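You operate a simulated robot arm through the tools that you are given. There is no shell and no other tool.

You run a simulated robot arm. Do the job below in one go: nothing can be reset, and whatever is moved stays where it is left.

JOB
Stir a spoon of curd into the warm milk and cover it with the steel plate.
Fine: all on the counter under the window; milk in the steel bowl, curd in the white one; use the spoon, put it back, close the white bowl; spill nothing. Set down upright: spoon.

The check looks at the end state, three seconds after you hand in, the way a careful person would. Anything else that was tipped, shoved, dropped, spilled or broken makes it a failure. Lids that push on must go on centred and level and be pressed home; caps that screw on are set level and turned clockwise until they are tight.

ROBOT AND FRAMES
A 7-joint arm with a two-finger parallel gripper, fixed in place. Base frame: the origin is at the foot of the arm, x ahead of it, y to its left, z up; the work surface is at about z = 840. Lengths are in mm, angles in rad, forces in N, time in s.
With the tool pointing down near the work surface it reaches from about 340 to 780 mm from the base axis. Its first joint turns from -2.897 to 2.897 rad. Payload 3.91 kg.
Tool frame: the origin (TCP) lies between the finger pads and is the grasp point; the fingertips stand 30 mm ahead of it; z points along the fingers, y is the line along which they close. Largest opening 110 mm; finger width 20, thickness 10; the body of the gripper, 48 by 112 mm, starts 55 mm behind the TCP.
Orientation is told as [roll, pitch, yaw] about the base's x, y, z axes, in that order, counted from this pose: with the fingers straight down and closing along the base's y, the tool's x points along the base's -x, its y along +y and its z along -z.

CONTROLS
- The arm moves only by the tool play_rows. Its argument "targets" is a list of rows, each a list of 7 numbers: the finger opening in mm, from 0 to 110, then the shift along the tool's x, y, z in mm, then the turn, a rotation vector about the tool's x, y, z in degrees. In form: [[fingers, dx, dy, dz, rx, ry, rz], ...]. A call has 1 to 20 rows; each row shifts and turns the commanded pose from where the row before left it, along the tool's axes as they then stand. Each row takes 0.2 s and may step no farther than 50 mm and 0.15 rad from the row before; otherwise, or with a gripper value out of range, the whole call is refused. Where a pose cannot be reached the arm comes as near as it can. A force on the tool above 90 N (or 10 N above the force at the start of the call, whichever is more), or a blocked arm, ends the call early, and 0.2 s more pass. The fingers move at their own pace (about 153 mm/s each) and stop on an object; they squeeze with about 35 N. The grip force told is the motor's: it shows also when the fingers shut on nothing. Time passes only in rows, and 0.2 s behind the last, so rows that do not move let the fingers close. The reply holds the time, the measured pose of the TCP, the force on the tool along the base axes, the opening and the grip force, in the units named above and with some noise, with the torque about the TCP (base axes, N m) and any sound that the robot's microphone picked up, and new pictures: "pictures" is both (left out), scene, wrist or none.
- Cameras (640 x 400 px; columns grow to the right, rows downward): "scene" is fixed at [218.9, 651, 1614.3]; the picture's right is [-0.99, 0.10, 0.00], its down [0.09, 0.87, -0.48] and it looks along [-0.05, -0.48, -0.88] (base axes); focal length 245 px, centre (320, 200). "wrist" rides on the gripper at [77, 7, -115] in the tool frame; the picture's right is [-0.09, 1.00, 0.00], its down [-0.80, -0.07, -0.59] and it looks along [-0.59, -0.05, 0.80] (tool axes); focal length 270 px, centre (320, 200). There is no depth. A picture from a camera that has moved, and an enlarged one, comes with that camera's place and axes in the base frame and with its lens.
- move_column(by): slides the trunk up (or, below 0, down) by that many mm; the arm rides with it, the base frame stays. It gives what a move gives, with no picture.
- enlarge(camera, box): a new picture of the part [left, top, right, bottom] of that camera's present view, enlarged. The clock stands still meanwhile.
- job_done(): hands the job in; it is judged then, once.

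Nothing tells you positions but the pictures and the camera data. Unless the task says otherwise, let go and move clear before handing in.

The tools are called as name(argument=value, ...) on one line, values as JSON. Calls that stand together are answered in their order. play_rows: Moves the arm, as the interface text tells. Its arguments: {"type":"object","properties":{"targets":{"type":"array","items":{"type":"array","items":{"type":"number"}}},"pictures":{"type":"string","enum":["both","scene","wrist","none"]}},"required":["targets"]} The other tools are called the same way: move_column (by) slides the trunk up or down; enlarge (camera, box) takes an enlarged picture of a part of a camera's view; job_done () hands the job in.

At the start:

```text
time_s: 0.0
ee_pos: [495.0, 165.4, 1264.8]
ee_rot: [0.0, 0.0, 0.002]
ft_force: [-0.2, -0.4, -0.4]
moment: [-0.04, -0.01, 0.0]
opening: 110.0
gripper_force: 0.0
trunk travel left (down, up): [-500.0, 110.0]
```

scene: 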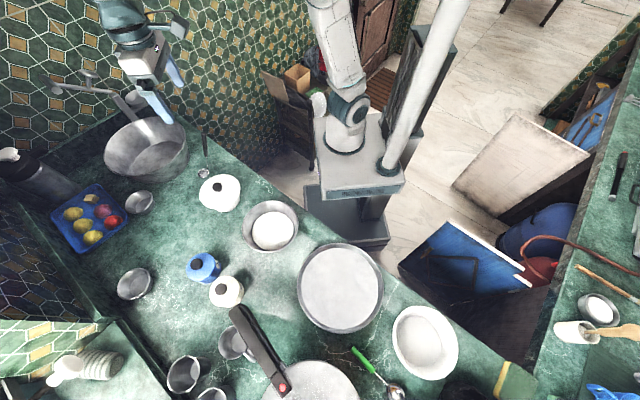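
wrist: 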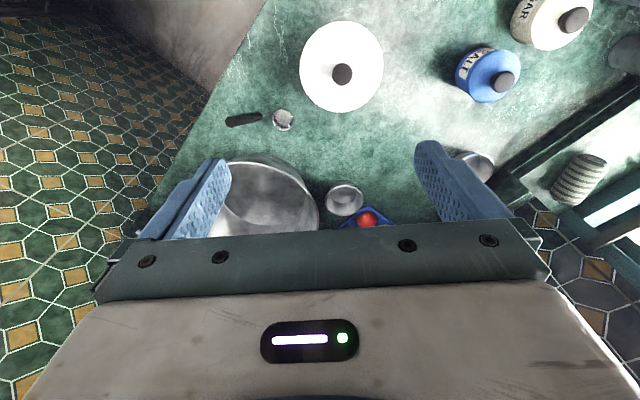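

I see a green stone counter with a large steel bowl, a white covered bowl, a steel bowl with something white in it, plates, jars and spoons. I'll enlarge parts of the views before moving anything.

enlarge(camera="scene", box=[90, 100, 310, 240])

enlarge(camera="scene", box=[170, 180, 330, 280])

enlarge(camera="scene", box=[280, 230, 500, 400])

enlarge(camera="scene", box=[90, 260, 310, 400])

enlarge(camera="scene", box=[510, 130, 640, 400])

enlarge(camera="wrist", box=[200, 0, 640, 240])

```text
2.86 times, centred on (200, 170) of scene
camera zoom: at [218.9, 651.0, 1614.3], right [-0.99, 0.1, 0.0], down [0.09, 0.87, -0.48], along [-0.05, -0.48, -0.88], focal length 699 px, centre (663, 286)
```

zoom: 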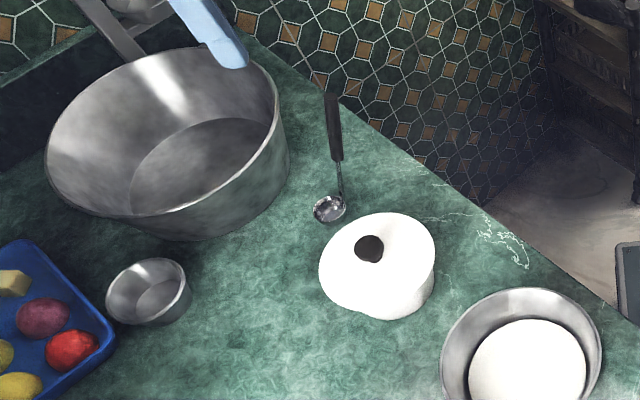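

```text
4.00 times, centred on (250, 230) of scene
camera zoom: at [218.9, 651.0, 1614.3], right [-0.99, 0.1, 0.0], down [0.09, 0.87, -0.48], along [-0.05, -0.48, -0.88], focal length 978 px, centre (600, 80)
```

zoom: 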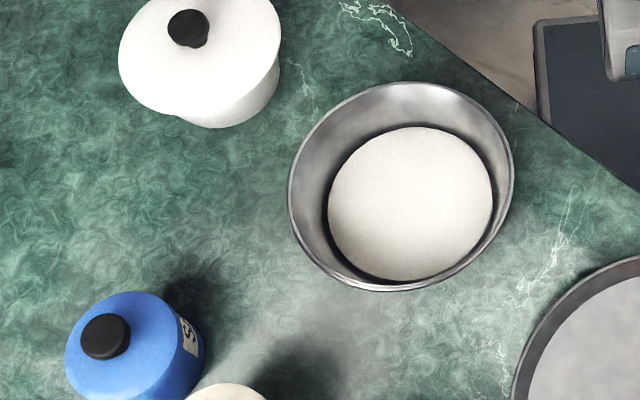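

```text
2.35 times, centred on (390, 315) of scene
camera zoom: at [218.9, 651.0, 1614.3], right [-0.99, 0.1, 0.0], down [0.09, 0.87, -0.48], along [-0.05, -0.48, -0.88], focal length 576 px, centre (155, -71)
```

zoom: 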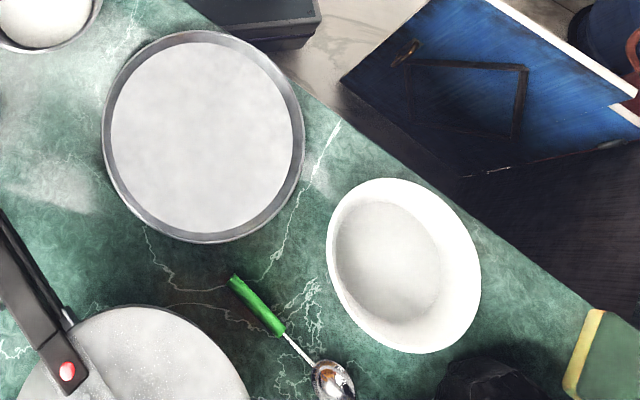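

```text
2.86 times, centred on (200, 330) of scene
camera zoom: at [218.9, 651.0, 1614.3], right [-0.99, 0.1, 0.0], down [0.09, 0.87, -0.48], along [-0.05, -0.48, -0.88], focal length 699 px, centre (663, -171)
```

zoom: 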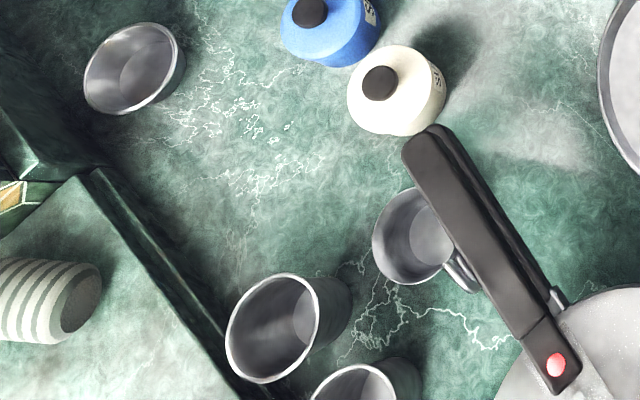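

```text
1.48 times, centred on (575, 265) of scene
camera zoom: at [218.9, 651.0, 1614.3], right [-0.99, 0.1, 0.0], down [0.09, 0.87, -0.48], along [-0.05, -0.48, -0.88], focal length 362 px, centre (-58, 104)
```

zoom: 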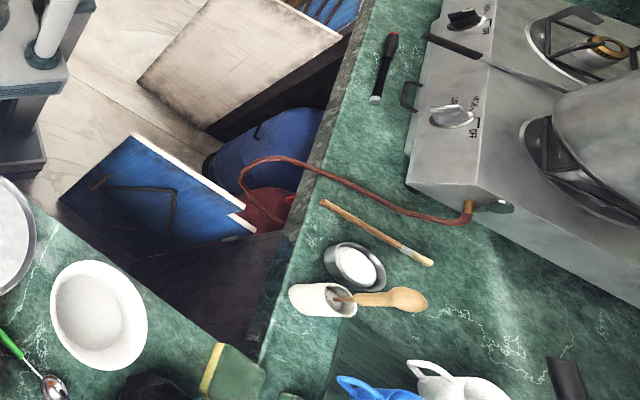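

```text
1.45 times, centred on (420, 120) of wrist
camera zoom: at [417.5, 170.9, 1378.0], right [0.09, 1.0, 0.0], down [0.8, -0.07, 0.59], along [0.59, -0.05, -0.8], focal length 393 px, centre (174, 316)
```

zoom: 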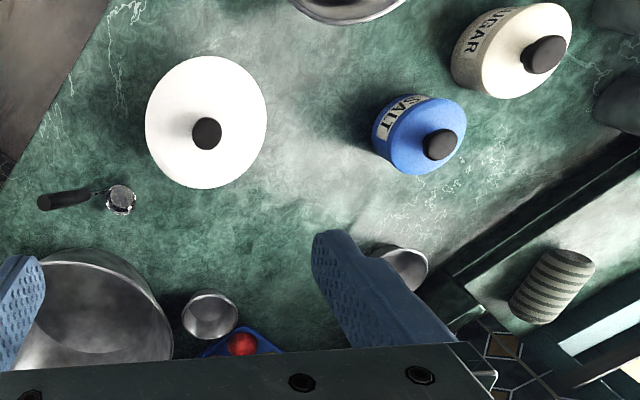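

Main finding: the white lidded bowl (knob near [512,197,930]) should hold the curd. The steel bowl of milk is near [342,346] and a large steel plate near [148,537]. There are two spoon candidates: a small upright ladle near [604,75] and a green-handled spoon further left. I'll move the wrist camera high over the counter to see more.

play_rows(targets=[[110, 24, 41, 0, 0, 0, 0], [110, 24, 41, 0, 0, 0, 0], [110, 24, 41, 0, 0, 0, 0], [110, 24, 41, 0, 0, 0, 0], [110, 0, 0, 0, 0, 0, -8], [110, 0, 0, 0, 0, 0, -8], [110, 0, 0, 0, 0, 0, -8], [110, 0, 0, 0, 0, 0, -8]], pictures="both")

```text
time_s: 1.8
ee_pos: [400.0, 329.3, 1263.4]
ee_rot: [0.0, 0.0, 0.563]
ft_force: [0.0, -0.2, 0.7]
moment: [0.02, 0.01, 0.01]
opening: 110.2
gripper_force: 0.0
trunk travel left (down, up): [-500.0, 110.0]
camera wrist: at [330.0, 292.6, 1377.8], right [-0.46, 0.89, 0.0], down [0.72, 0.37, 0.59], along [0.53, 0.27, -0.8], focal length 270 px, centre (320, 200)
```

scene: 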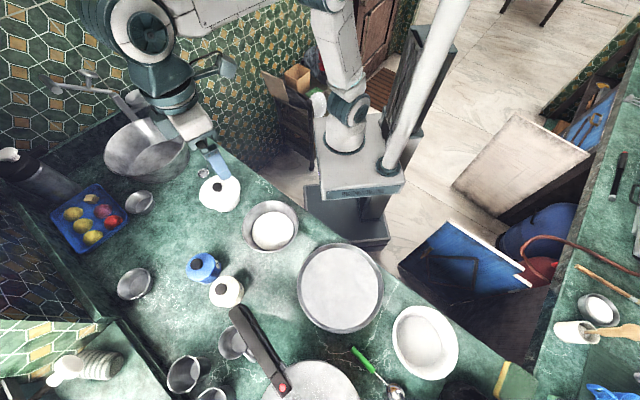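
wrist: 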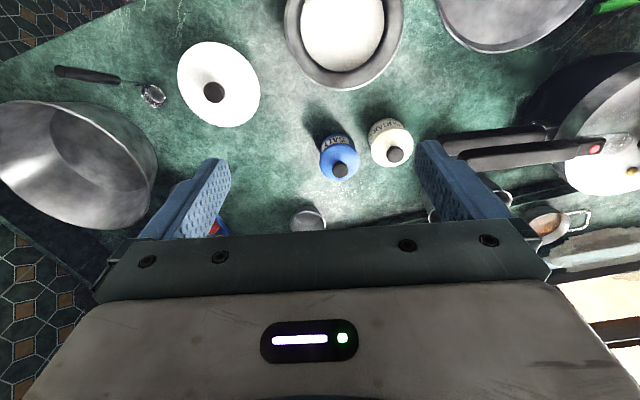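

The wrist view shows the ladle, the white lidded bowl, the milk bowl and the jars. I'll zoom in on the ladle, the bowls and the plate.

enlarge(camera="wrist", box=[30, 40, 270, 190])

enlarge(camera="wrist", box=[260, 0, 500, 150])

enlarge(camera="wrist", box=[400, 0, 640, 240])

enlarge(camera="scene", box=[180, 140, 260, 230])

```text
2.67 times, centred on (150, 115) of wrist
camera zoom: at [330.0, 292.6, 1377.8], right [-0.46, 0.89, 0.0], down [0.72, 0.37, 0.59], along [0.53, 0.27, -0.8], focal length 721 px, centre (773, 427)
```

zoom: 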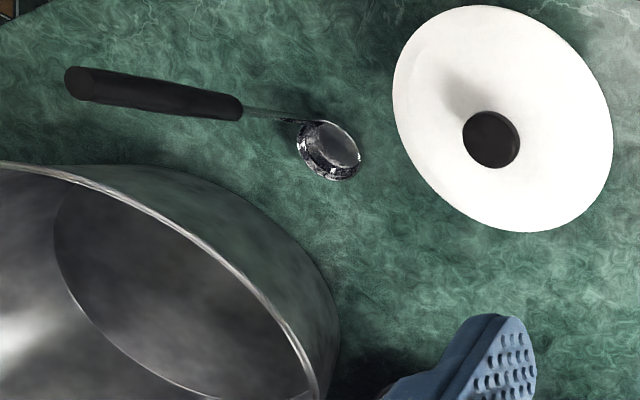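

```text
2.67 times, centred on (380, 75) of wrist
camera zoom: at [330.0, 292.6, 1377.8], right [-0.46, 0.89, 0.0], down [0.72, 0.37, 0.59], along [0.53, 0.27, -0.8], focal length 721 px, centre (160, 533)
```

zoom: 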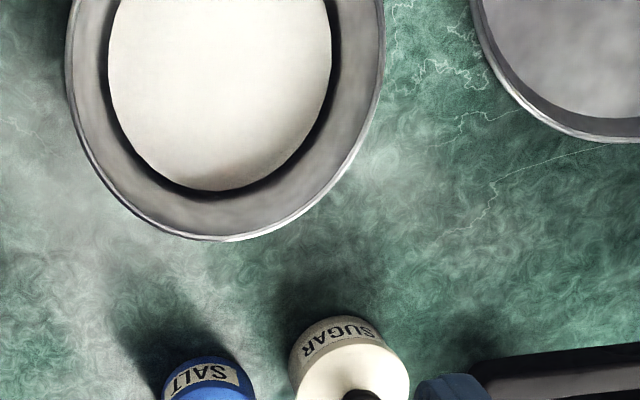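

```text
1.67 times, centred on (520, 120) of wrist
camera zoom: at [330.0, 292.6, 1377.8], right [-0.46, 0.89, 0.0], down [0.72, 0.37, 0.59], along [0.53, 0.27, -0.8], focal length 450 px, centre (-13, 333)
```

zoom: 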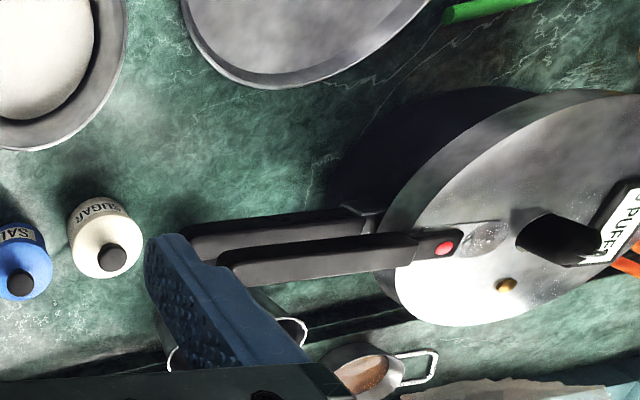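

```text
4.44 times, centred on (220, 185) of scene
camera zoom: at [218.9, 651.0, 1614.3], right [-0.99, 0.1, 0.0], down [0.09, 0.87, -0.48], along [-0.05, -0.48, -0.88], focal length 1087 px, centre (764, 267)
```

zoom: 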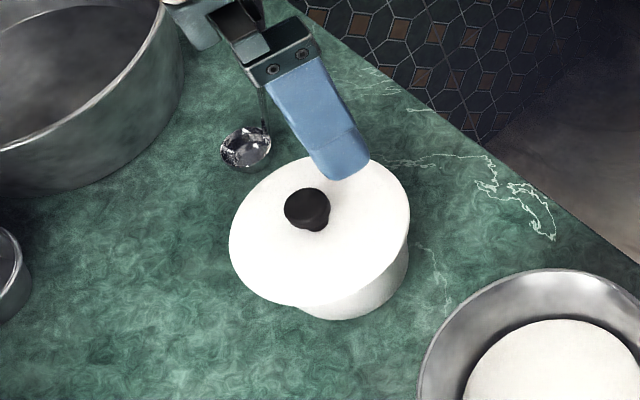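

The ladle handle appears to rise at an angle, with its bowl near [604,77,850] and its end near [557,13,975]. I'll go closer to look at it and at the white bowl.

play_rows(targets=[[60, 0, 0, 0, 0, 0, 8], [20, 0, 0, 0, 0, 0, 8], [0, 0, 0, 0, 0, 0, 8], [0, 0, 0, 0, 0, 0, 8], [0, -13.3, -31.5, 22.2, 0, 0, 0], [0, -13.3, -31.5, 22.2, 0, 0, 0], [0, -13.3, -31.5, 22.2, 0, 0, 0], [0, -13.3, -31.5, 22.2, 0, 0, 0], [0, -13.3, -31.5, 22.2, 0, 0, 0], [0, -13.3, -31.5, 22.2, 0, 0, 0]], pictures="both")

```text
time_s: 4.0
ee_pos: [483.0, 136.4, 1133.0]
ee_rot: [0.001, 0.0, 0.001]
ft_force: [0.5, 0.1, 0.1]
moment: [0.03, -0.03, -0.03]
opening: 0.0
gripper_force: 35.4
trunk travel left (down, up): [-500.0, 110.0]
camera wrist: at [404.0, 142.3, 1246.2], right [0.09, 1.0, 0.0], down [0.8, -0.07, 0.59], along [0.59, -0.05, -0.8], focal length 270 px, centre (320, 200)
```

scene: 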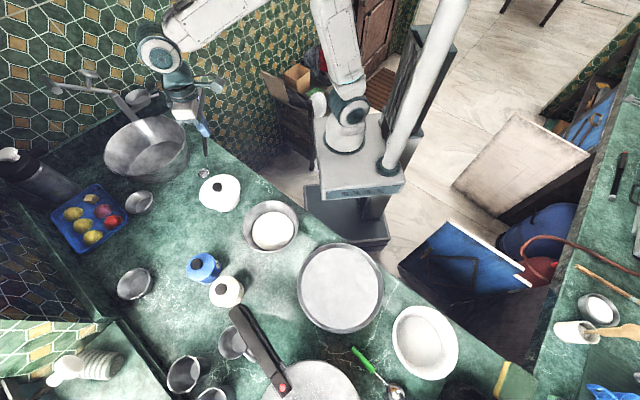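
wrist: 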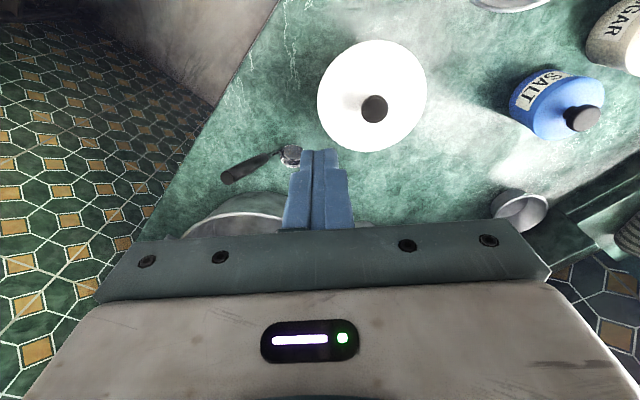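

The handle clearly stands up at an angle. I'll tilt the gripper to get a side view of the ladle and the white bowl's lid.

play_rows(targets=[[0, 10.6, -35.2, 18.6, 0, 0, 0], [0, 10.6, -35.2, 18.6, 0, 0, 0], [0, 10.6, -35.2, 18.6, 0, 0, 0], [0, 10.6, -35.2, 18.6, 0, 0, 0], [0, 10.6, -35.2, 18.6, 0, 0, 0], [0, 0, 0, 0, 0, -7.5, 0], [0, 0, 0, 0, 0, -7.5, 0], [0, 0, 0, 0, 0, -7.5, 0], [0, 0, 0, 0, 0, -7.5, 0]], pictures="both")

```text
time_s: 6.0
ee_pos: [424.9, -37.3, 1038.3]
ee_rot: [-0.001, -0.525, 0.001]
ft_force: [-0.3, 0.5, -0.3]
moment: [0.0, 0.0, 0.01]
opening: 0.0
gripper_force: 35.3
trunk travel left (down, up): [-500.0, 110.0]
camera wrist: at [301.0, -30.7, 1097.8], right [0.08, 1.0, 0.04], down [0.39, -0.07, 0.92], along [0.92, -0.05, -0.4], focal length 270 px, centre (320, 200)
```

scene: 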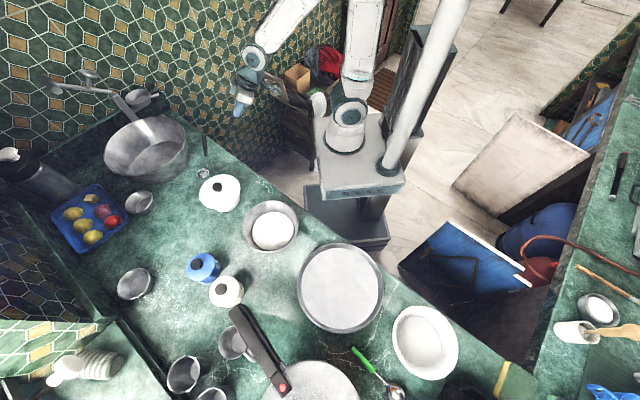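
wrist: 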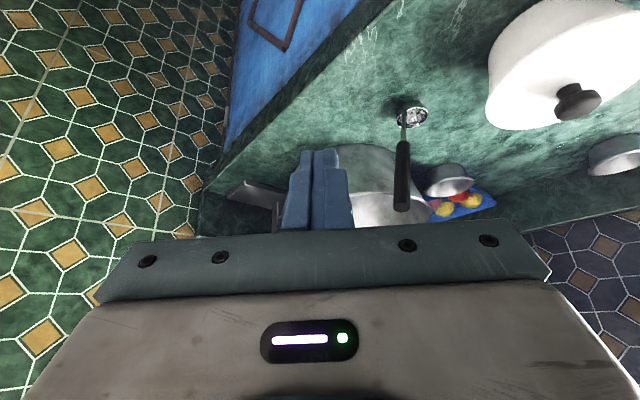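

enlarge(camera="wrist", box=[350, 80, 480, 230])

enlarge(camera="wrist", box=[440, 0, 640, 150])

```text
2.67 times, centred on (415, 155) of wrist
camera zoom: at [301.0, -30.7, 1097.8], right [0.08, 1.0, 0.04], down [0.39, -0.07, 0.92], along [0.92, -0.05, -0.4], focal length 721 px, centre (67, 320)
```

zoom: 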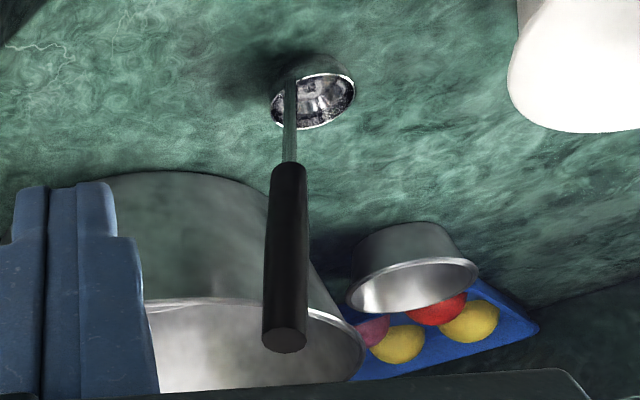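

```text
2.67 times, centred on (540, 75) of wrist
camera zoom: at [301.0, -30.7, 1097.8], right [0.08, 1.0, 0.04], down [0.39, -0.07, 0.92], along [0.92, -0.05, -0.4], focal length 721 px, centre (-267, 533)
```

zoom: 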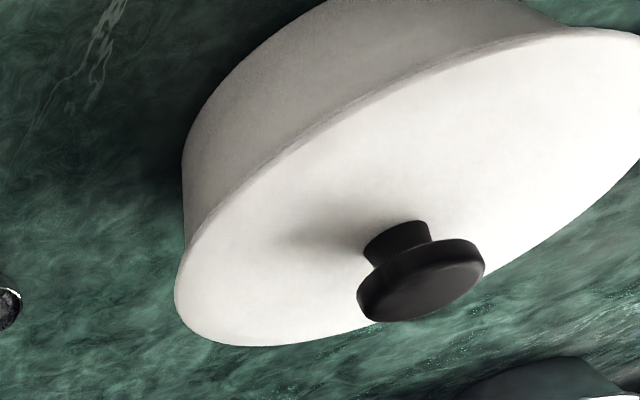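

The ladle stands on its small cup with the handle leaning about 27° from vertical; its end is near [548,30,1003]. Before choosing a spoon I'll look at the green-handled spoon, the open white bowl and the plate.

play_rows(targets=[[0, 0, 0, 0, 0, 7.5, 0], [0, 0, 0, 0, 0, 7.5, 0], [0, 0, 0, 0, 0, 7.5, 0], [0, 0, 0, 0, 0, 7.5, 0], [0, 24.1, 37.8, -10.1, 0, 0, 0], [0, 24.1, 37.8, -10.1, 0, 0, 0], [0, 24.1, 37.8, -10.1, 0, 0, 0], [0, 24.1, 37.8, -10.1, 0, 0, 0], [0, 24.1, 37.8, -10.1, 0, 0, 0], [0, 24.1, 37.8, -10.1, 0, 0, 0], [0, 24.1, 37.8, -10.1, 0, 0, 0], [0, 0, 0, 0, 0, 0, -8], [0, 0, 0, 0, 0, 0, -8], [0, 0, 0, 0, 0, 0, -8], [0, 0, 0, 0, 0, 0, -8], [0, 0, 0, 0, 0, 0, -8]], pictures="none")

```text
time_s: 9.4
ee_pos: [256.5, 228.2, 1108.3]
ee_rot: [0.002, 0.0, 0.701]
ft_force: [-0.2, -1.6, -0.2]
moment: [-0.01, 0.02, 0.01]
opening: 0.0
gripper_force: 35.6
trunk travel left (down, up): [-500.0, 110.0]
```

Continuing the swing toward the left part of the counter; I am at about [256,228,1108].

play_rows(targets=[[0, -5.7, 44.4, -10.3, 0, 0, 0], [0, -5.7, 44.4, -10.3, 0, 0, 0], [0, -5.7, 44.4, -10.3, 0, 0, 0], [0, -5.7, 44.4, -10.3, 0, 0, 0], [0, -5.7, 44.4, -10.3, 0, 0, 0], [0, -5.7, 44.4, -10.3, 0, 0, 0], [0, -5.7, 44.4, -10.3, 0, 0, 0], [0, 0, 0, 0, 0, 0, -8], [0, 0, 0, 0, 0, 0, -8], [0, 0, 0, 0, 0, 0, -8], [0, 0, 0, 0, 0, 0, -8], [0, 0, 0, 0, 0, 0, -8]], pictures="both")

```text
time_s: 12.0
ee_pos: [86.8, 492.4, 1179.7]
ee_rot: [0.0, 0.001, 1.401]
ft_force: [-0.4, -0.7, 0.0]
moment: [-0.03, 0.0, -0.02]
opening: 0.3
gripper_force: 35.0
trunk travel left (down, up): [-500.0, 110.0]
camera wrist: at [66.9, 416.8, 1294.7], right [-0.97, 0.26, 0.0], down [0.21, 0.78, 0.59], along [0.15, 0.57, -0.8], focal length 270 px, centre (320, 200)
```

scene: 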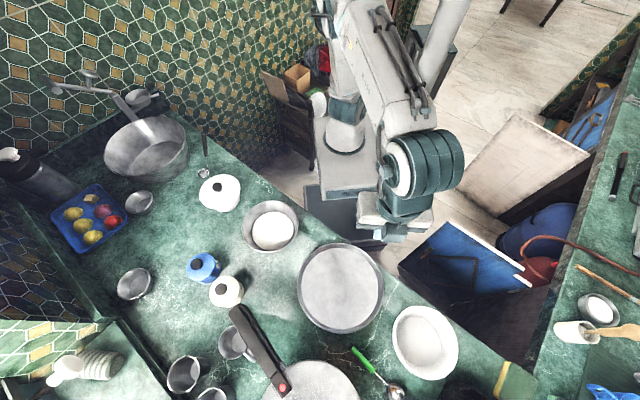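
wrist: 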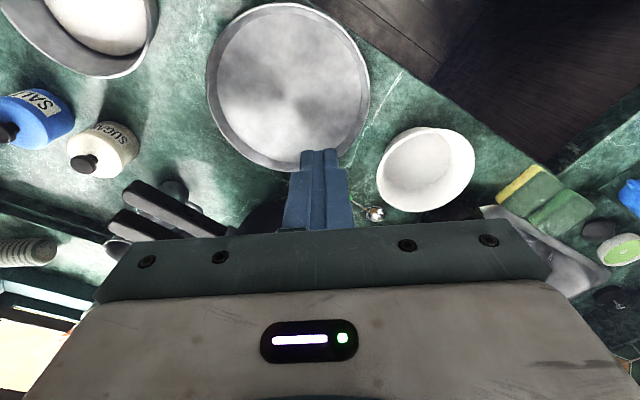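

The plate and open white bowl are in view; I'll zoom in on both and on the green spoon.

enlarge(camera="wrist", box=[190, 0, 400, 180])

enlarge(camera="wrist", box=[340, 110, 500, 240])

enlarge(camera="wrist", box=[0, 0, 200, 240])

enlarge(camera="scene", box=[335, 330, 425, 400])

```text
2.22 times, centred on (295, 90) of wrist
camera zoom: at [66.9, 416.8, 1294.7], right [-0.97, 0.26, 0.0], down [0.21, 0.78, 0.59], along [0.15, 0.57, -0.8], focal length 601 px, centre (376, 444)
```

zoom: 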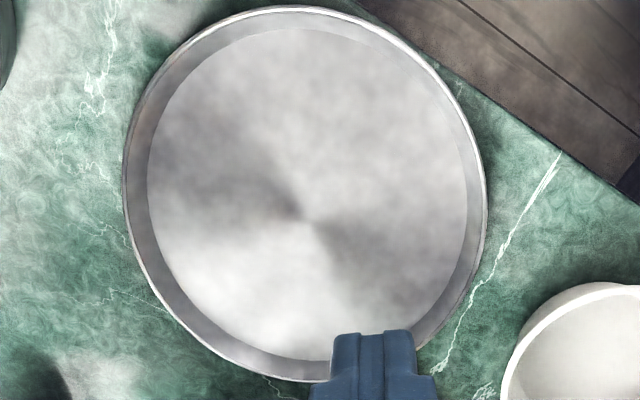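

```text
3.08 times, centred on (420, 175) of wrist
camera zoom: at [66.9, 416.8, 1294.7], right [-0.97, 0.26, 0.0], down [0.21, 0.78, 0.59], along [0.15, 0.57, -0.8], focal length 832 px, centre (12, 277)
```

zoom: 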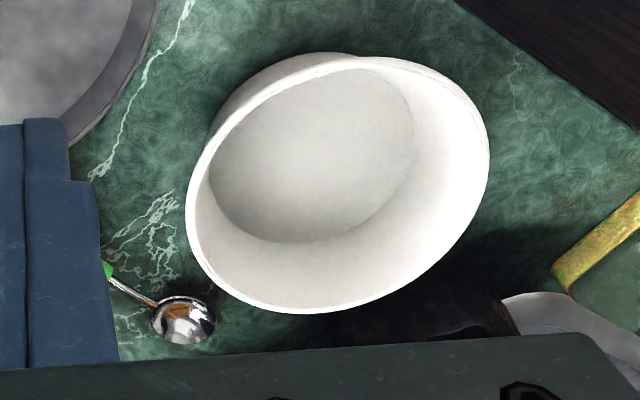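

```text
1.67 times, centred on (100, 120) of wrist
camera zoom: at [66.9, 416.8, 1294.7], right [-0.97, 0.26, 0.0], down [0.21, 0.78, 0.59], along [0.15, 0.57, -0.8], focal length 450 px, centre (687, 333)
```

zoom: 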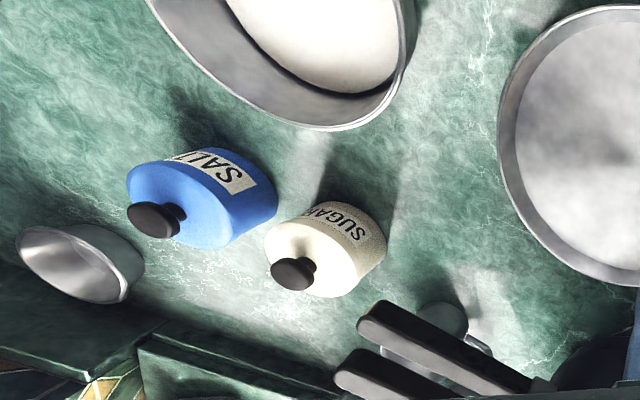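

```text
5.71 times, centred on (380, 365) of scene
camera zoom: at [218.9, 651.0, 1614.3], right [-0.99, 0.1, 0.0], down [0.09, 0.87, -0.48], along [-0.05, -0.48, -0.88], focal length 1398 px, centre (-23, -743)
```

zoom: 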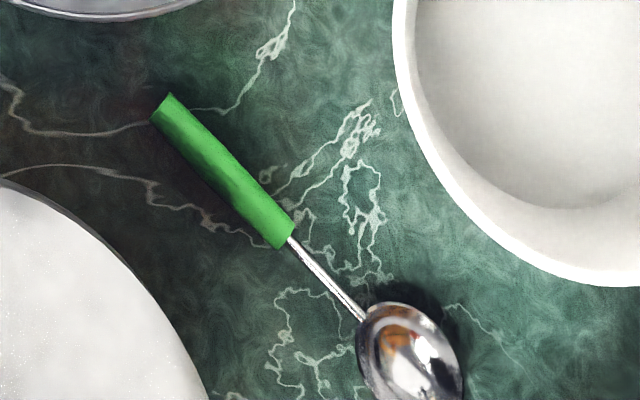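

The four items in a row (black-handled ladle, white lidded bowl, milk bowl, steel plate at about [140,530], 255 mm across) fit the job, and the open white bowl is empty. I'll go back and take a close view over the white bowl for the lid.

play_rows(targets=[[0, 0, 0, 0, 0, 0, 8], [0, 0, 0, 0, 0, 0, 8], [0, 0, 0, 0, 0, 0, 8], [0, 0, 0, 0, 0, 0, 8], [0, 0, 0, 0, 0, 0, 8], [0, 0, 0, 0, 0, 0, 8], [0, 0, 0, 0, 0, 0, 8], [0, 0, 0, 0, 0, 0, 8], [0, 0, 0, 0, 0, 0, 8], [0, 0, 0, 0, 0, 0, 8]], pictures="none")

play_rows(targets=[[0, -34.8, -26.8, 7.3, 0, 0, 0], [0, -34.8, -26.8, 7.3, 0, 0, 0], [0, -34.8, -26.8, 7.3, 0, 0, 0], [0, -34.8, -26.8, 7.3, 0, 0, 0], [0, -34.8, -26.8, 7.3, 0, 0, 0], [0, -34.8, -26.8, 7.3, 0, 0, 0], [0, -34.8, -26.8, 7.3, 0, 0, 0], [0, -34.8, -26.8, 7.3, 0, 0, 0], [0, -34.8, -26.8, 7.3, 0, 0, 0], [0, -34.8, -26.8, 7.3, 0, 0, 0], [0, -34.8, -26.8, 7.3, 0, 0, 0]], pictures="both")

```text
time_s: 14.2
ee_pos: [87.4, 491.8, 1180.3]
ee_rot: [0.0, 0.0, -0.001]
ft_force: [-0.7, 0.0, 0.2]
moment: [-0.02, -0.02, -0.02]
opening: 0.1
gripper_force: 35.2
trunk travel left (down, up): [-500.0, 110.0]
```

```text
time_s: 16.6
ee_pos: [472.5, 197.2, 1099.5]
ee_rot: [0.0, 0.0, 0.002]
ft_force: [0.6, 0.1, -1.0]
moment: [0.0, 0.05, 0.02]
opening: 0.1
gripper_force: 35.2
trunk travel left (down, up): [-500.0, 110.0]
camera wrist: at [395.6, 203.0, 1213.2], right [0.09, 1.0, 0.0], down [0.8, -0.07, 0.59], along [0.59, -0.05, -0.8], focal length 270 px, centre (320, 200)
```

scene: 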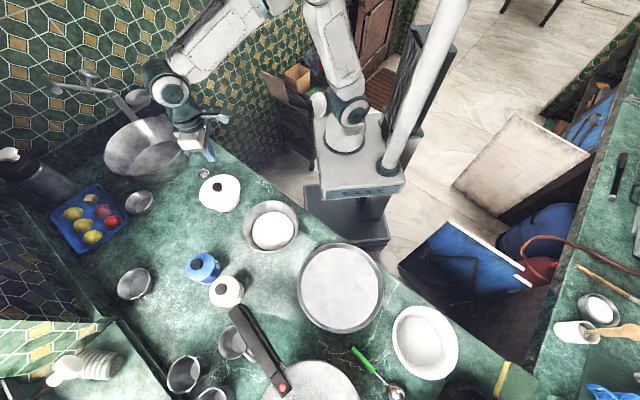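
wrist: 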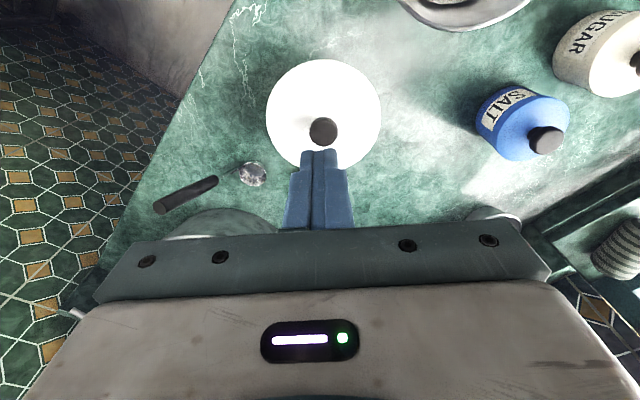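

The lid and knob are now close; I'll zoom in for exact geometry.

enlarge(camera="wrist", box=[250, 40, 400, 180])

enlarge(camera="scene", box=[190, 160, 250, 220])

enlarge(camera="wrist", box=[140, 140, 290, 240])

```text
2.86 times, centred on (325, 110) of wrist
camera zoom: at [395.6, 203.0, 1213.2], right [0.09, 1.0, 0.0], down [0.8, -0.07, 0.59], along [0.59, -0.05, -0.8], focal length 772 px, centre (306, 457)
```

zoom: 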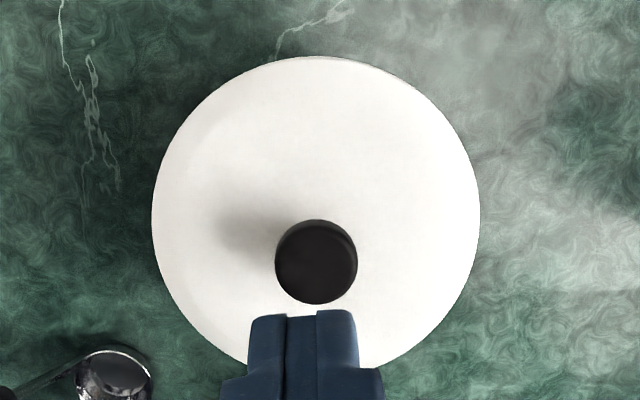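

```text
6.67 times, centred on (220, 190) of scene
camera zoom: at [218.9, 651.0, 1614.3], right [-0.99, 0.1, 0.0], down [0.09, 0.87, -0.48], along [-0.05, -0.48, -0.88], focal length 1631 px, centre (987, 267)
```

zoom: 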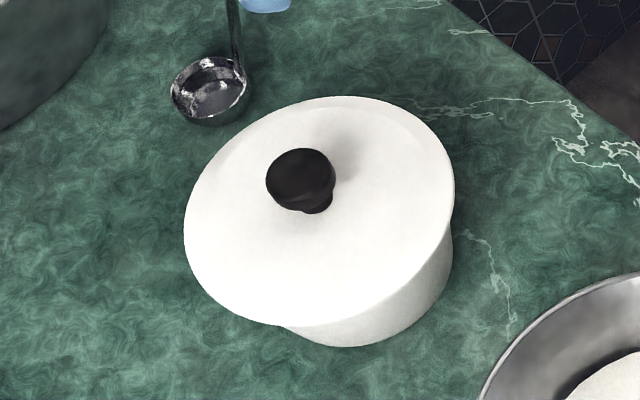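

```text
4.00 times, centred on (215, 190) of wrist
camera zoom: at [395.6, 203.0, 1213.2], right [0.09, 1.0, 0.0], down [0.8, -0.07, 0.59], along [0.59, -0.05, -0.8], focal length 1081 px, centre (740, 240)
```

zoom: 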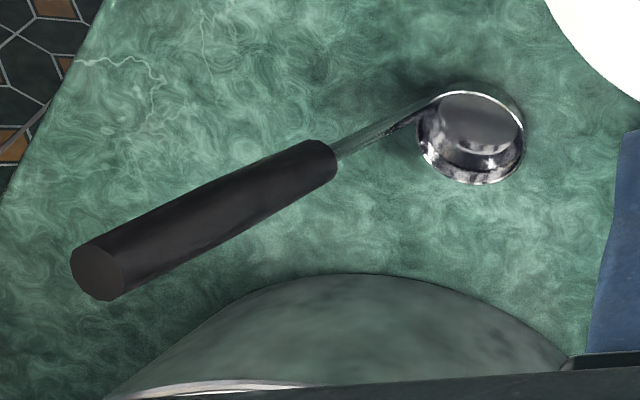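

Triangulation puts the knob's top centre at about [510,197,935], the lid's edge at z≈902 and its diameter at ≈132 mm. I'll open the fingers, go above the knob and check before gripping.

play_rows(targets=[[70, -39, -0.5, 0, 0, 0, 0], [70, 0, 0, 40, 0, 0, 0], [70, 0, 0, 40, 0, 0, 0], [70, 0, 0, 30, 0, 0, 0], [70, 0, 0, 0, 0, 0, 0], [70, 0, 0, 0, 0, 0, 0]], pictures="both")

```text
time_s: 18.0
ee_pos: [509.8, 196.9, 990.6]
ee_rot: [0.001, 0.001, 0.003]
ft_force: [-0.2, -0.4, 0.1]
moment: [0.0, -0.04, -0.01]
opening: 70.0
gripper_force: 0.1
trunk travel left (down, up): [-500.0, 110.0]
camera wrist: at [433.1, 203.3, 1104.7], right [0.09, 1.0, 0.0], down [0.8, -0.07, 0.59], along [0.59, -0.05, -0.8], focal length 270 px, centre (320, 200)
```

scene: 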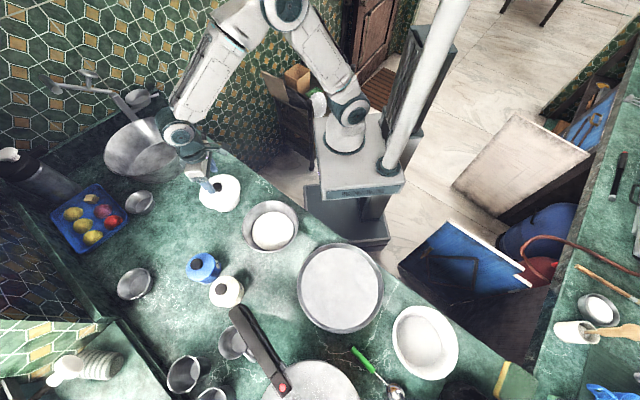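
wrist: 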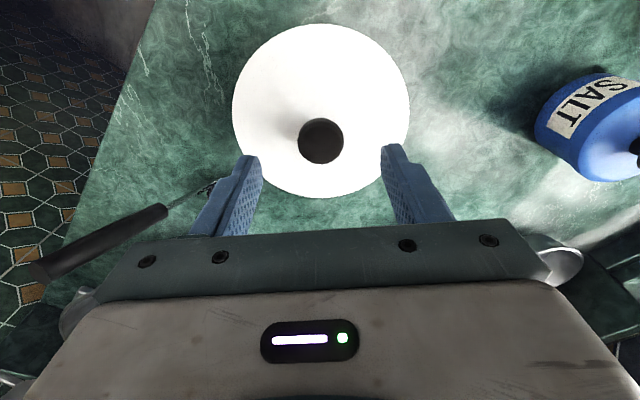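

The knob is lined up under the fingers. I'll descend with the tips staying just above the lid, close on the knob and check the grip.

play_rows(targets=[[70, 0, 0.5, 25, 0, 0, 0], [70, 0, 0, 20, 0, 0, 0], [70, 0, 0, 0, 0, 0, 0], [25, 0, 0, 0, 0, 0, 0], [10, 0, 0, 0, 0, 0, 0], [10, 0, 0, 0, 0, 0, 0]], pictures="wrist")

```text
time_s: 19.4
ee_pos: [511.2, 197.2, 946.4]
ee_rot: [0.001, 0.0, 0.002]
ft_force: [0.0, -0.3, -0.2]
moment: [-0.04, -0.01, 0.0]
opening: 30.1
gripper_force: 34.6
trunk travel left (down, up): [-500.0, 110.0]
camera wrist: at [433.2, 203.6, 1060.3], right [0.09, 1.0, 0.0], down [0.8, -0.07, 0.59], along [0.59, -0.05, -0.8], focal length 270 px, centre (320, 200)
```

wrist: 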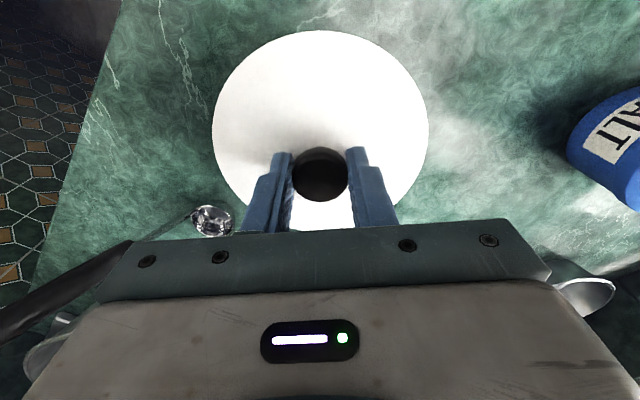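

The knob is gripped at 30 mm. I'll lift gently and watch the force in case the lid holds on.

play_rows(targets=[[10, 0, 0, -3, 0, 0, 0], [10, 0, 0, -4, 0, 0, 0], [10, 0, 0, -5, 0, 0, 0], [10, 0, 0, 0, 0, 0, 0]], pictures="both")

```text
time_s: 20.4
ee_pos: [510.8, 197.6, 958.4]
ee_rot: [-0.001, 0.001, 0.001]
ft_force: [0.2, 0.1, 0.6]
moment: [-0.11, -0.02, 0.03]
opening: 29.8
gripper_force: 35.3
trunk travel left (down, up): [-500.0, 110.0]
camera wrist: at [432.5, 203.4, 1072.3], right [0.09, 1.0, 0.0], down [0.8, -0.07, 0.6], along [0.59, -0.05, -0.8], focal length 270 px, centre (320, 200)
```

scene: 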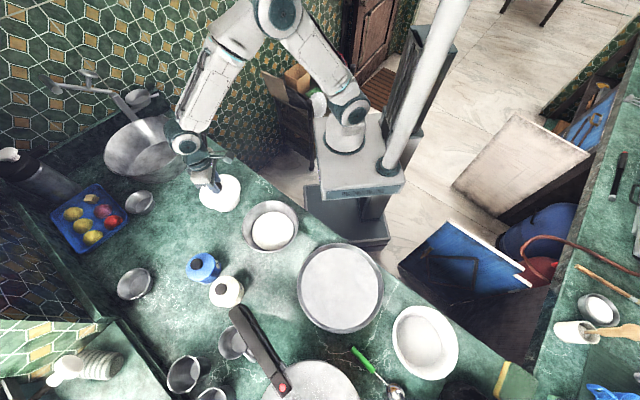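
wrist: 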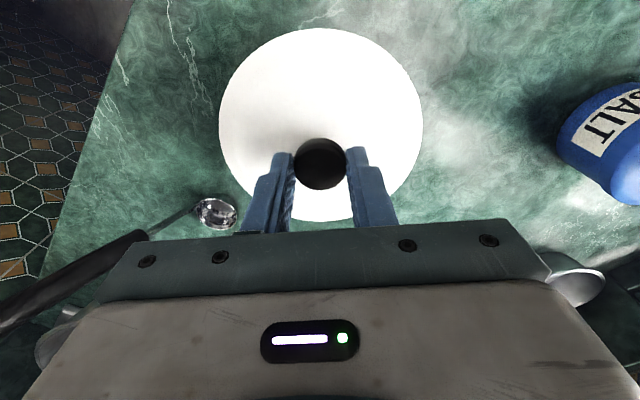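

The fingers rose 12 mm but the lid seems to have stayed on, so the knob slipped in the grip. I'll zoom in before trying again.

enlarge(camera="scene", box=[180, 150, 260, 220])

enlarge(camera="wrist", box=[200, 20, 440, 240])

```text
5.71 times, centred on (220, 185) of scene
camera zoom: at [218.9, 651.0, 1614.3], right [-0.99, 0.1, 0.0], down [0.09, 0.87, -0.48], along [-0.05, -0.48, -0.88], focal length 1398 px, centre (891, 286)
```

zoom: 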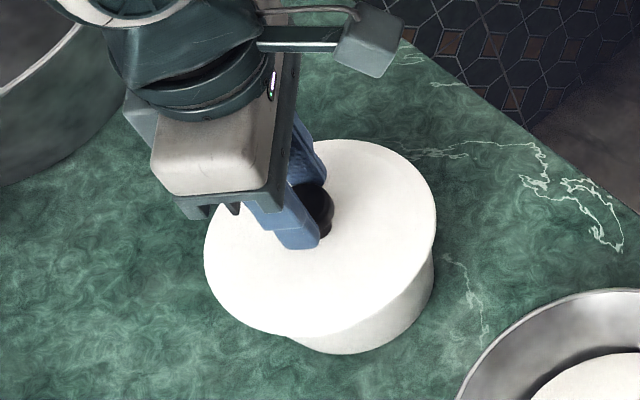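

```text
1.82 times, centred on (320, 130) of wrist
camera zoom: at [432.5, 203.4, 1072.3], right [0.09, 1.0, 0.0], down [0.8, -0.07, 0.6], along [0.59, -0.05, -0.8], focal length 491 px, centre (320, 327)
```

zoom: 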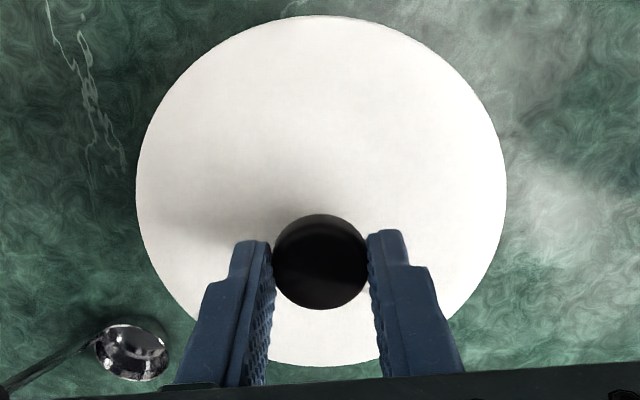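

The lid and bowl have not moved; the knob just slid between the pads. I'll re-grip lower on the knob and lift in tiny steps, reading the force each time.

play_rows(targets=[[50, 0, 0, 0, 0, 0, 0], [50, 0, 0, 8, 0, 0, 0], [50, 0, 0, 8, 0, 0, 0], [50, 0, 0, 0, 0, 0, 0], [0, 0, 0, 0, 0, 0, 0], [0, 0, 0, 0, 0, 0, 0], [0, 0, 0, 0, 0, 0, 0]], pictures="none")

play_rows(targets=[[0, 0, 0, -1.5, 0, 0, 0]], pictures="none")

play_rows(targets=[[0, 0, 0, -1.5, 0, 0, 0]], pictures="wrist")

```text
time_s: 22.0
ee_pos: [510.1, 197.7, 942.5]
ee_rot: [0.0, -0.002, 0.002]
ft_force: [-0.5, 0.7, 3.0]
moment: [-0.02, -0.05, 0.02]
opening: 29.8
gripper_force: 35.0
trunk travel left (down, up): [-500.0, 110.0]
```

```text
time_s: 22.4
ee_pos: [509.4, 198.0, 942.6]
ee_rot: [0.001, 0.0, 0.001]
ft_force: [0.3, -0.2, 0.2]
moment: [-0.01, -0.02, 0.0]
opening: 29.7
gripper_force: 35.1
trunk travel left (down, up): [-500.0, 110.0]
```

```text
time_s: 22.8
ee_pos: [508.4, 197.9, 944.0]
ee_rot: [-0.001, 0.001, 0.001]
ft_force: [0.2, 0.3, -0.2]
moment: [-0.03, 0.04, 0.04]
opening: 29.8
gripper_force: 35.2
trunk travel left (down, up): [-500.0, 110.0]
camera wrist: at [431.8, 203.2, 1058.1], right [0.09, 1.0, 0.0], down [0.8, -0.07, 0.59], along [0.59, -0.05, -0.8], focal length 270 px, centre (320, 200)
```

wrist: 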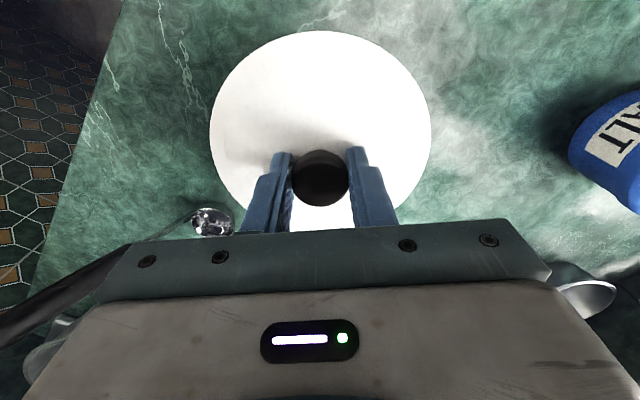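

The tips touched the lid lightly at z≈912 (about 3 N up). I'll continue lifting in small steps.

play_rows(targets=[[0, 0, 0, -2, 0, 0, 0]], pictures="none")

play_rows(targets=[[0, 0, 0, -2, 0, 0, 0]], pictures="none")

play_rows(targets=[[0, 0, 0, -2, 0, 0, 0]], pictures="wrist")

```text
time_s: 23.2
ee_pos: [509.1, 195.8, 946.2]
ee_rot: [-0.001, 0.001, 0.0]
ft_force: [-0.5, 0.7, -1.3]
moment: [-0.02, 0.02, -0.01]
opening: 29.8
gripper_force: 35.0
trunk travel left (down, up): [-500.0, 110.0]
```

```text
time_s: 23.6
ee_pos: [508.3, 197.5, 948.3]
ee_rot: [0.0, 0.001, 0.001]
ft_force: [-0.7, -0.9, -1.0]
moment: [-0.01, -0.01, -0.02]
opening: 29.8
gripper_force: 35.2
trunk travel left (down, up): [-500.0, 110.0]
```

```text
time_s: 24.0
ee_pos: [510.0, 197.9, 950.9]
ee_rot: [0.0, 0.0, 0.0]
ft_force: [1.1, 0.2, 0.2]
moment: [-0.03, 0.03, 0.0]
opening: 29.5
gripper_force: 35.0
trunk travel left (down, up): [-500.0, 110.0]
camera wrist: at [432.0, 203.7, 1064.2], right [0.09, 1.0, 0.0], down [0.8, -0.07, 0.59], along [0.59, -0.05, -0.8], focal length 270 px, centre (320, 200)
```

wrist: 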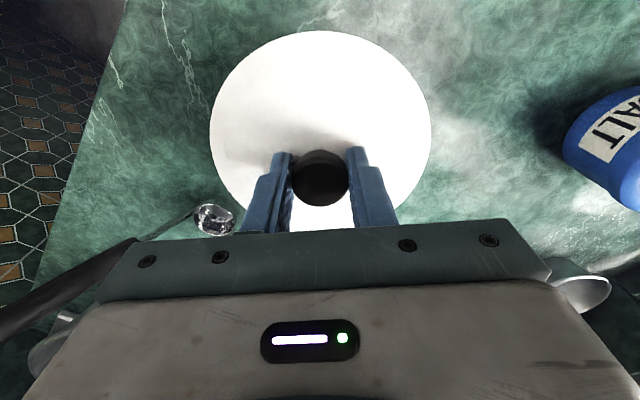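

The lid now rises with the gripper (it keeps its place in the wrist view). I'll keep lifting slowly and check.

play_rows(targets=[[0, 0, 0, -3, 0, 0, 0], [0, 0, 0, -4, 0, 0, 0], [0, 0, 0, -5, 0, 0, 0], [0, 0, 0, -6, 0, 0, 0], [0, 0, 0, -6, 0, 0, 0], [0, 0, 0, -6, 0, 0, 0], [0, 0, 0, 0, 0, 0, 0]], pictures="both")

```text
time_s: 25.6
ee_pos: [509.0, 197.8, 979.4]
ee_rot: [0.0, 0.001, 0.001]
ft_force: [0.9, -0.2, 0.2]
moment: [0.01, 0.01, 0.03]
opening: 29.5
gripper_force: 34.6
trunk travel left (down, up): [-500.0, 110.0]
camera wrist: at [432.1, 203.4, 1094.6], right [0.09, 1.0, 0.0], down [0.8, -0.07, 0.59], along [0.59, -0.05, -0.8], focal length 270 px, centre (320, 200)
```

scene: 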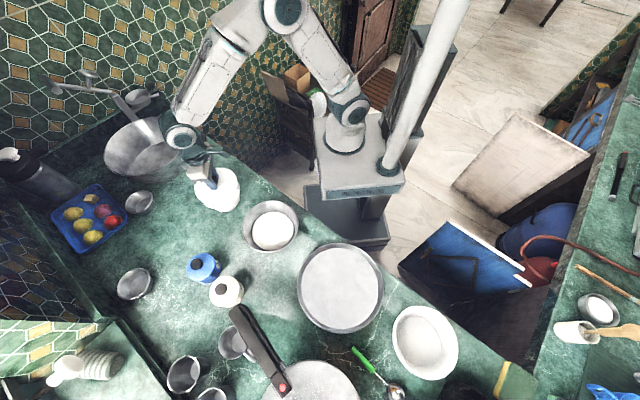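
wrist: 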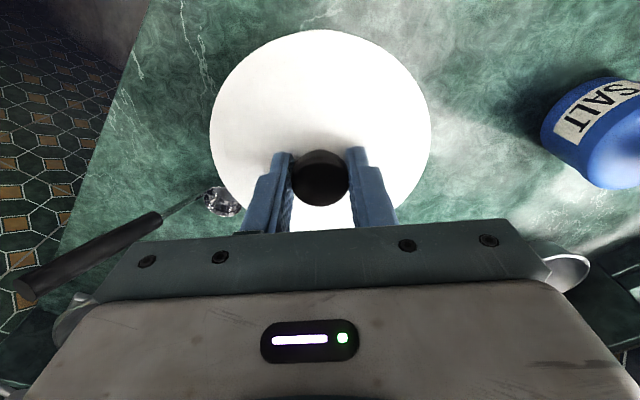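

The lid is held; I'll confirm that only the lid came up, not the bowl.

enlarge(camera="scene", box=[180, 150, 260, 220])

```text
5.71 times, centred on (220, 185) of scene
camera zoom: at [218.9, 651.0, 1614.3], right [-0.99, 0.1, 0.0], down [0.09, 0.87, -0.48], along [-0.05, -0.48, -0.88], focal length 1398 px, centre (891, 286)
```

zoom: 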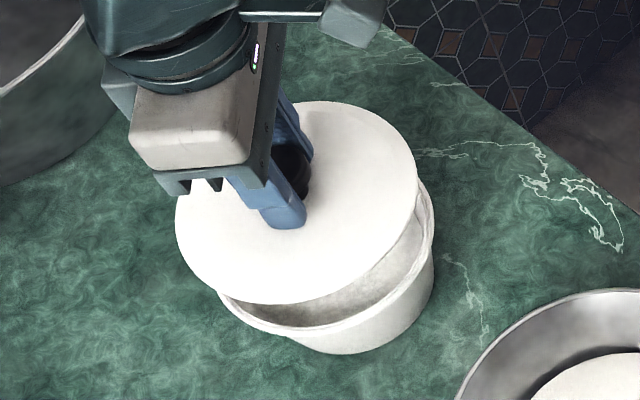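

Only the lid came up; the bowl stayed put with its contents. I'll carry the lid to a free spot near [625,300] and lower it.

play_rows(targets=[[0, 0, 0, -10, 0, 0, 0], [0, 0, 0, -10, 0, 0, 0], [0, -19.2, 17.2, 0, 0, 0, 0], [0, -19.2, 17.2, 0, 0, 0, 0], [0, -19.2, 17.2, 0, 0, 0, 0], [0, -19.2, 17.2, 0, 0, 0, 0], [0, -19.2, 17.2, 0, 0, 0, 0], [0, -19.2, 17.2, 0, 0, 0, 0], [0, 0, 0, 15, 0, 0, 0], [0, 0, 0, 15, 0, 0, 0], [0, 0, 0, 15, 0, 0, 0], [0, 0, 0, 15, 0, 0, 0], [0, 0, 0, 0, 0, 0, 0]], pictures="both")

```text
time_s: 28.4
ee_pos: [625.7, 300.7, 940.8]
ee_rot: [-0.001, 0.0, 0.0]
ft_force: [0.3, 0.2, -0.2]
moment: [0.0, -0.04, -0.01]
opening: 29.8
gripper_force: 34.9
trunk travel left (down, up): [-500.0, 110.0]
camera wrist: at [547.7, 305.7, 1054.2], right [0.09, 1.0, 0.0], down [0.8, -0.07, 0.59], along [0.59, -0.05, -0.8], focal length 270 px, centre (320, 200)
```

scene: 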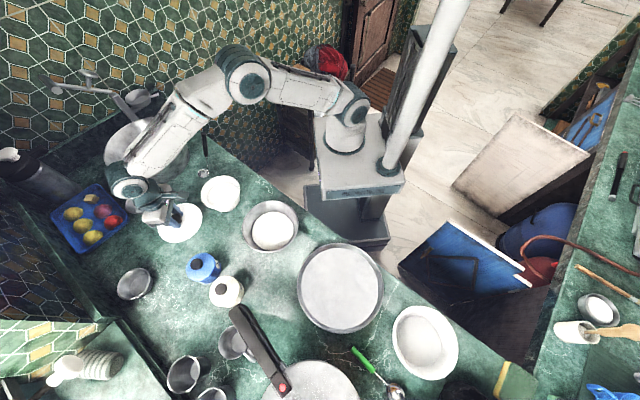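
wrist: 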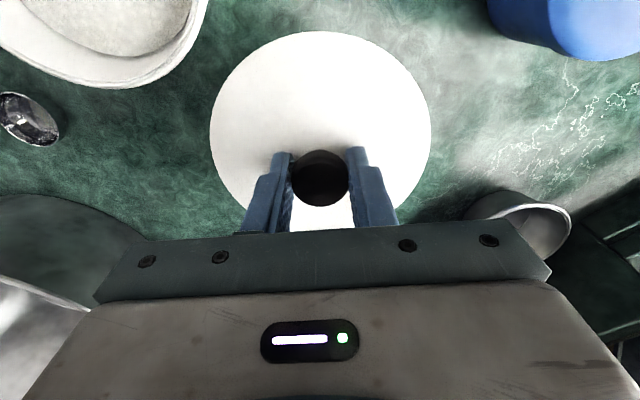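

The spot under the lid is clear. I'll lower the lid until it touches the counter.

play_rows(targets=[[0, 0, 0, 10, 0, 0, 0], [0, 0, 0, 10, 0, 0, 0], [0, 0, 0, 10, 0, 0, 0], [0, 0, 0, 6, 0, 0, 0], [0, 0, 0, 0, 0, 0, 0]], pictures="wrist")

play_rows(targets=[[0, 0, 0, 3, 0, 0, 0], [0, 0, 0, 3, 0, 0, 0]], pictures="none")

```text
time_s: 29.6
ee_pos: [624.7, 301.0, 904.0]
ee_rot: [0.0, -0.001, 0.002]
ft_force: [1.0, 0.5, 0.3]
moment: [0.0, 0.01, 0.02]
opening: 29.8
gripper_force: 34.6
trunk travel left (down, up): [-500.0, 110.0]
camera wrist: at [547.0, 306.7, 1018.1], right [0.09, 1.0, 0.0], down [0.8, -0.07, 0.59], along [0.59, -0.05, -0.8], focal length 270 px, centre (320, 200)
```

wrist: 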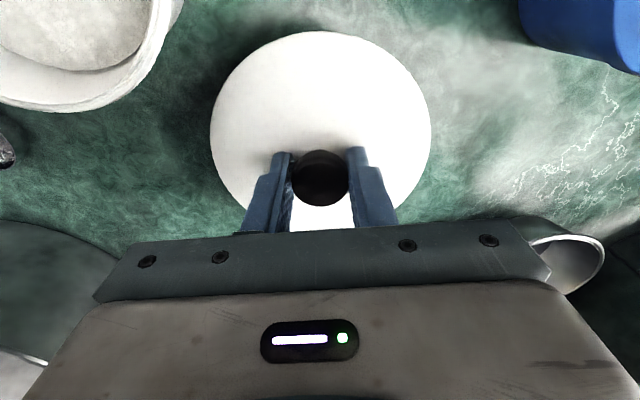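

```text
time_s: 30.2
ee_pos: [625.5, 301.7, 898.9]
ee_rot: [0.002, -0.001, 0.002]
ft_force: [-0.8, 0.2, 0.0]
moment: [0.02, 0.0, 0.0]
opening: 29.7
gripper_force: 35.5
trunk travel left (down, up): [-500.0, 110.0]
```

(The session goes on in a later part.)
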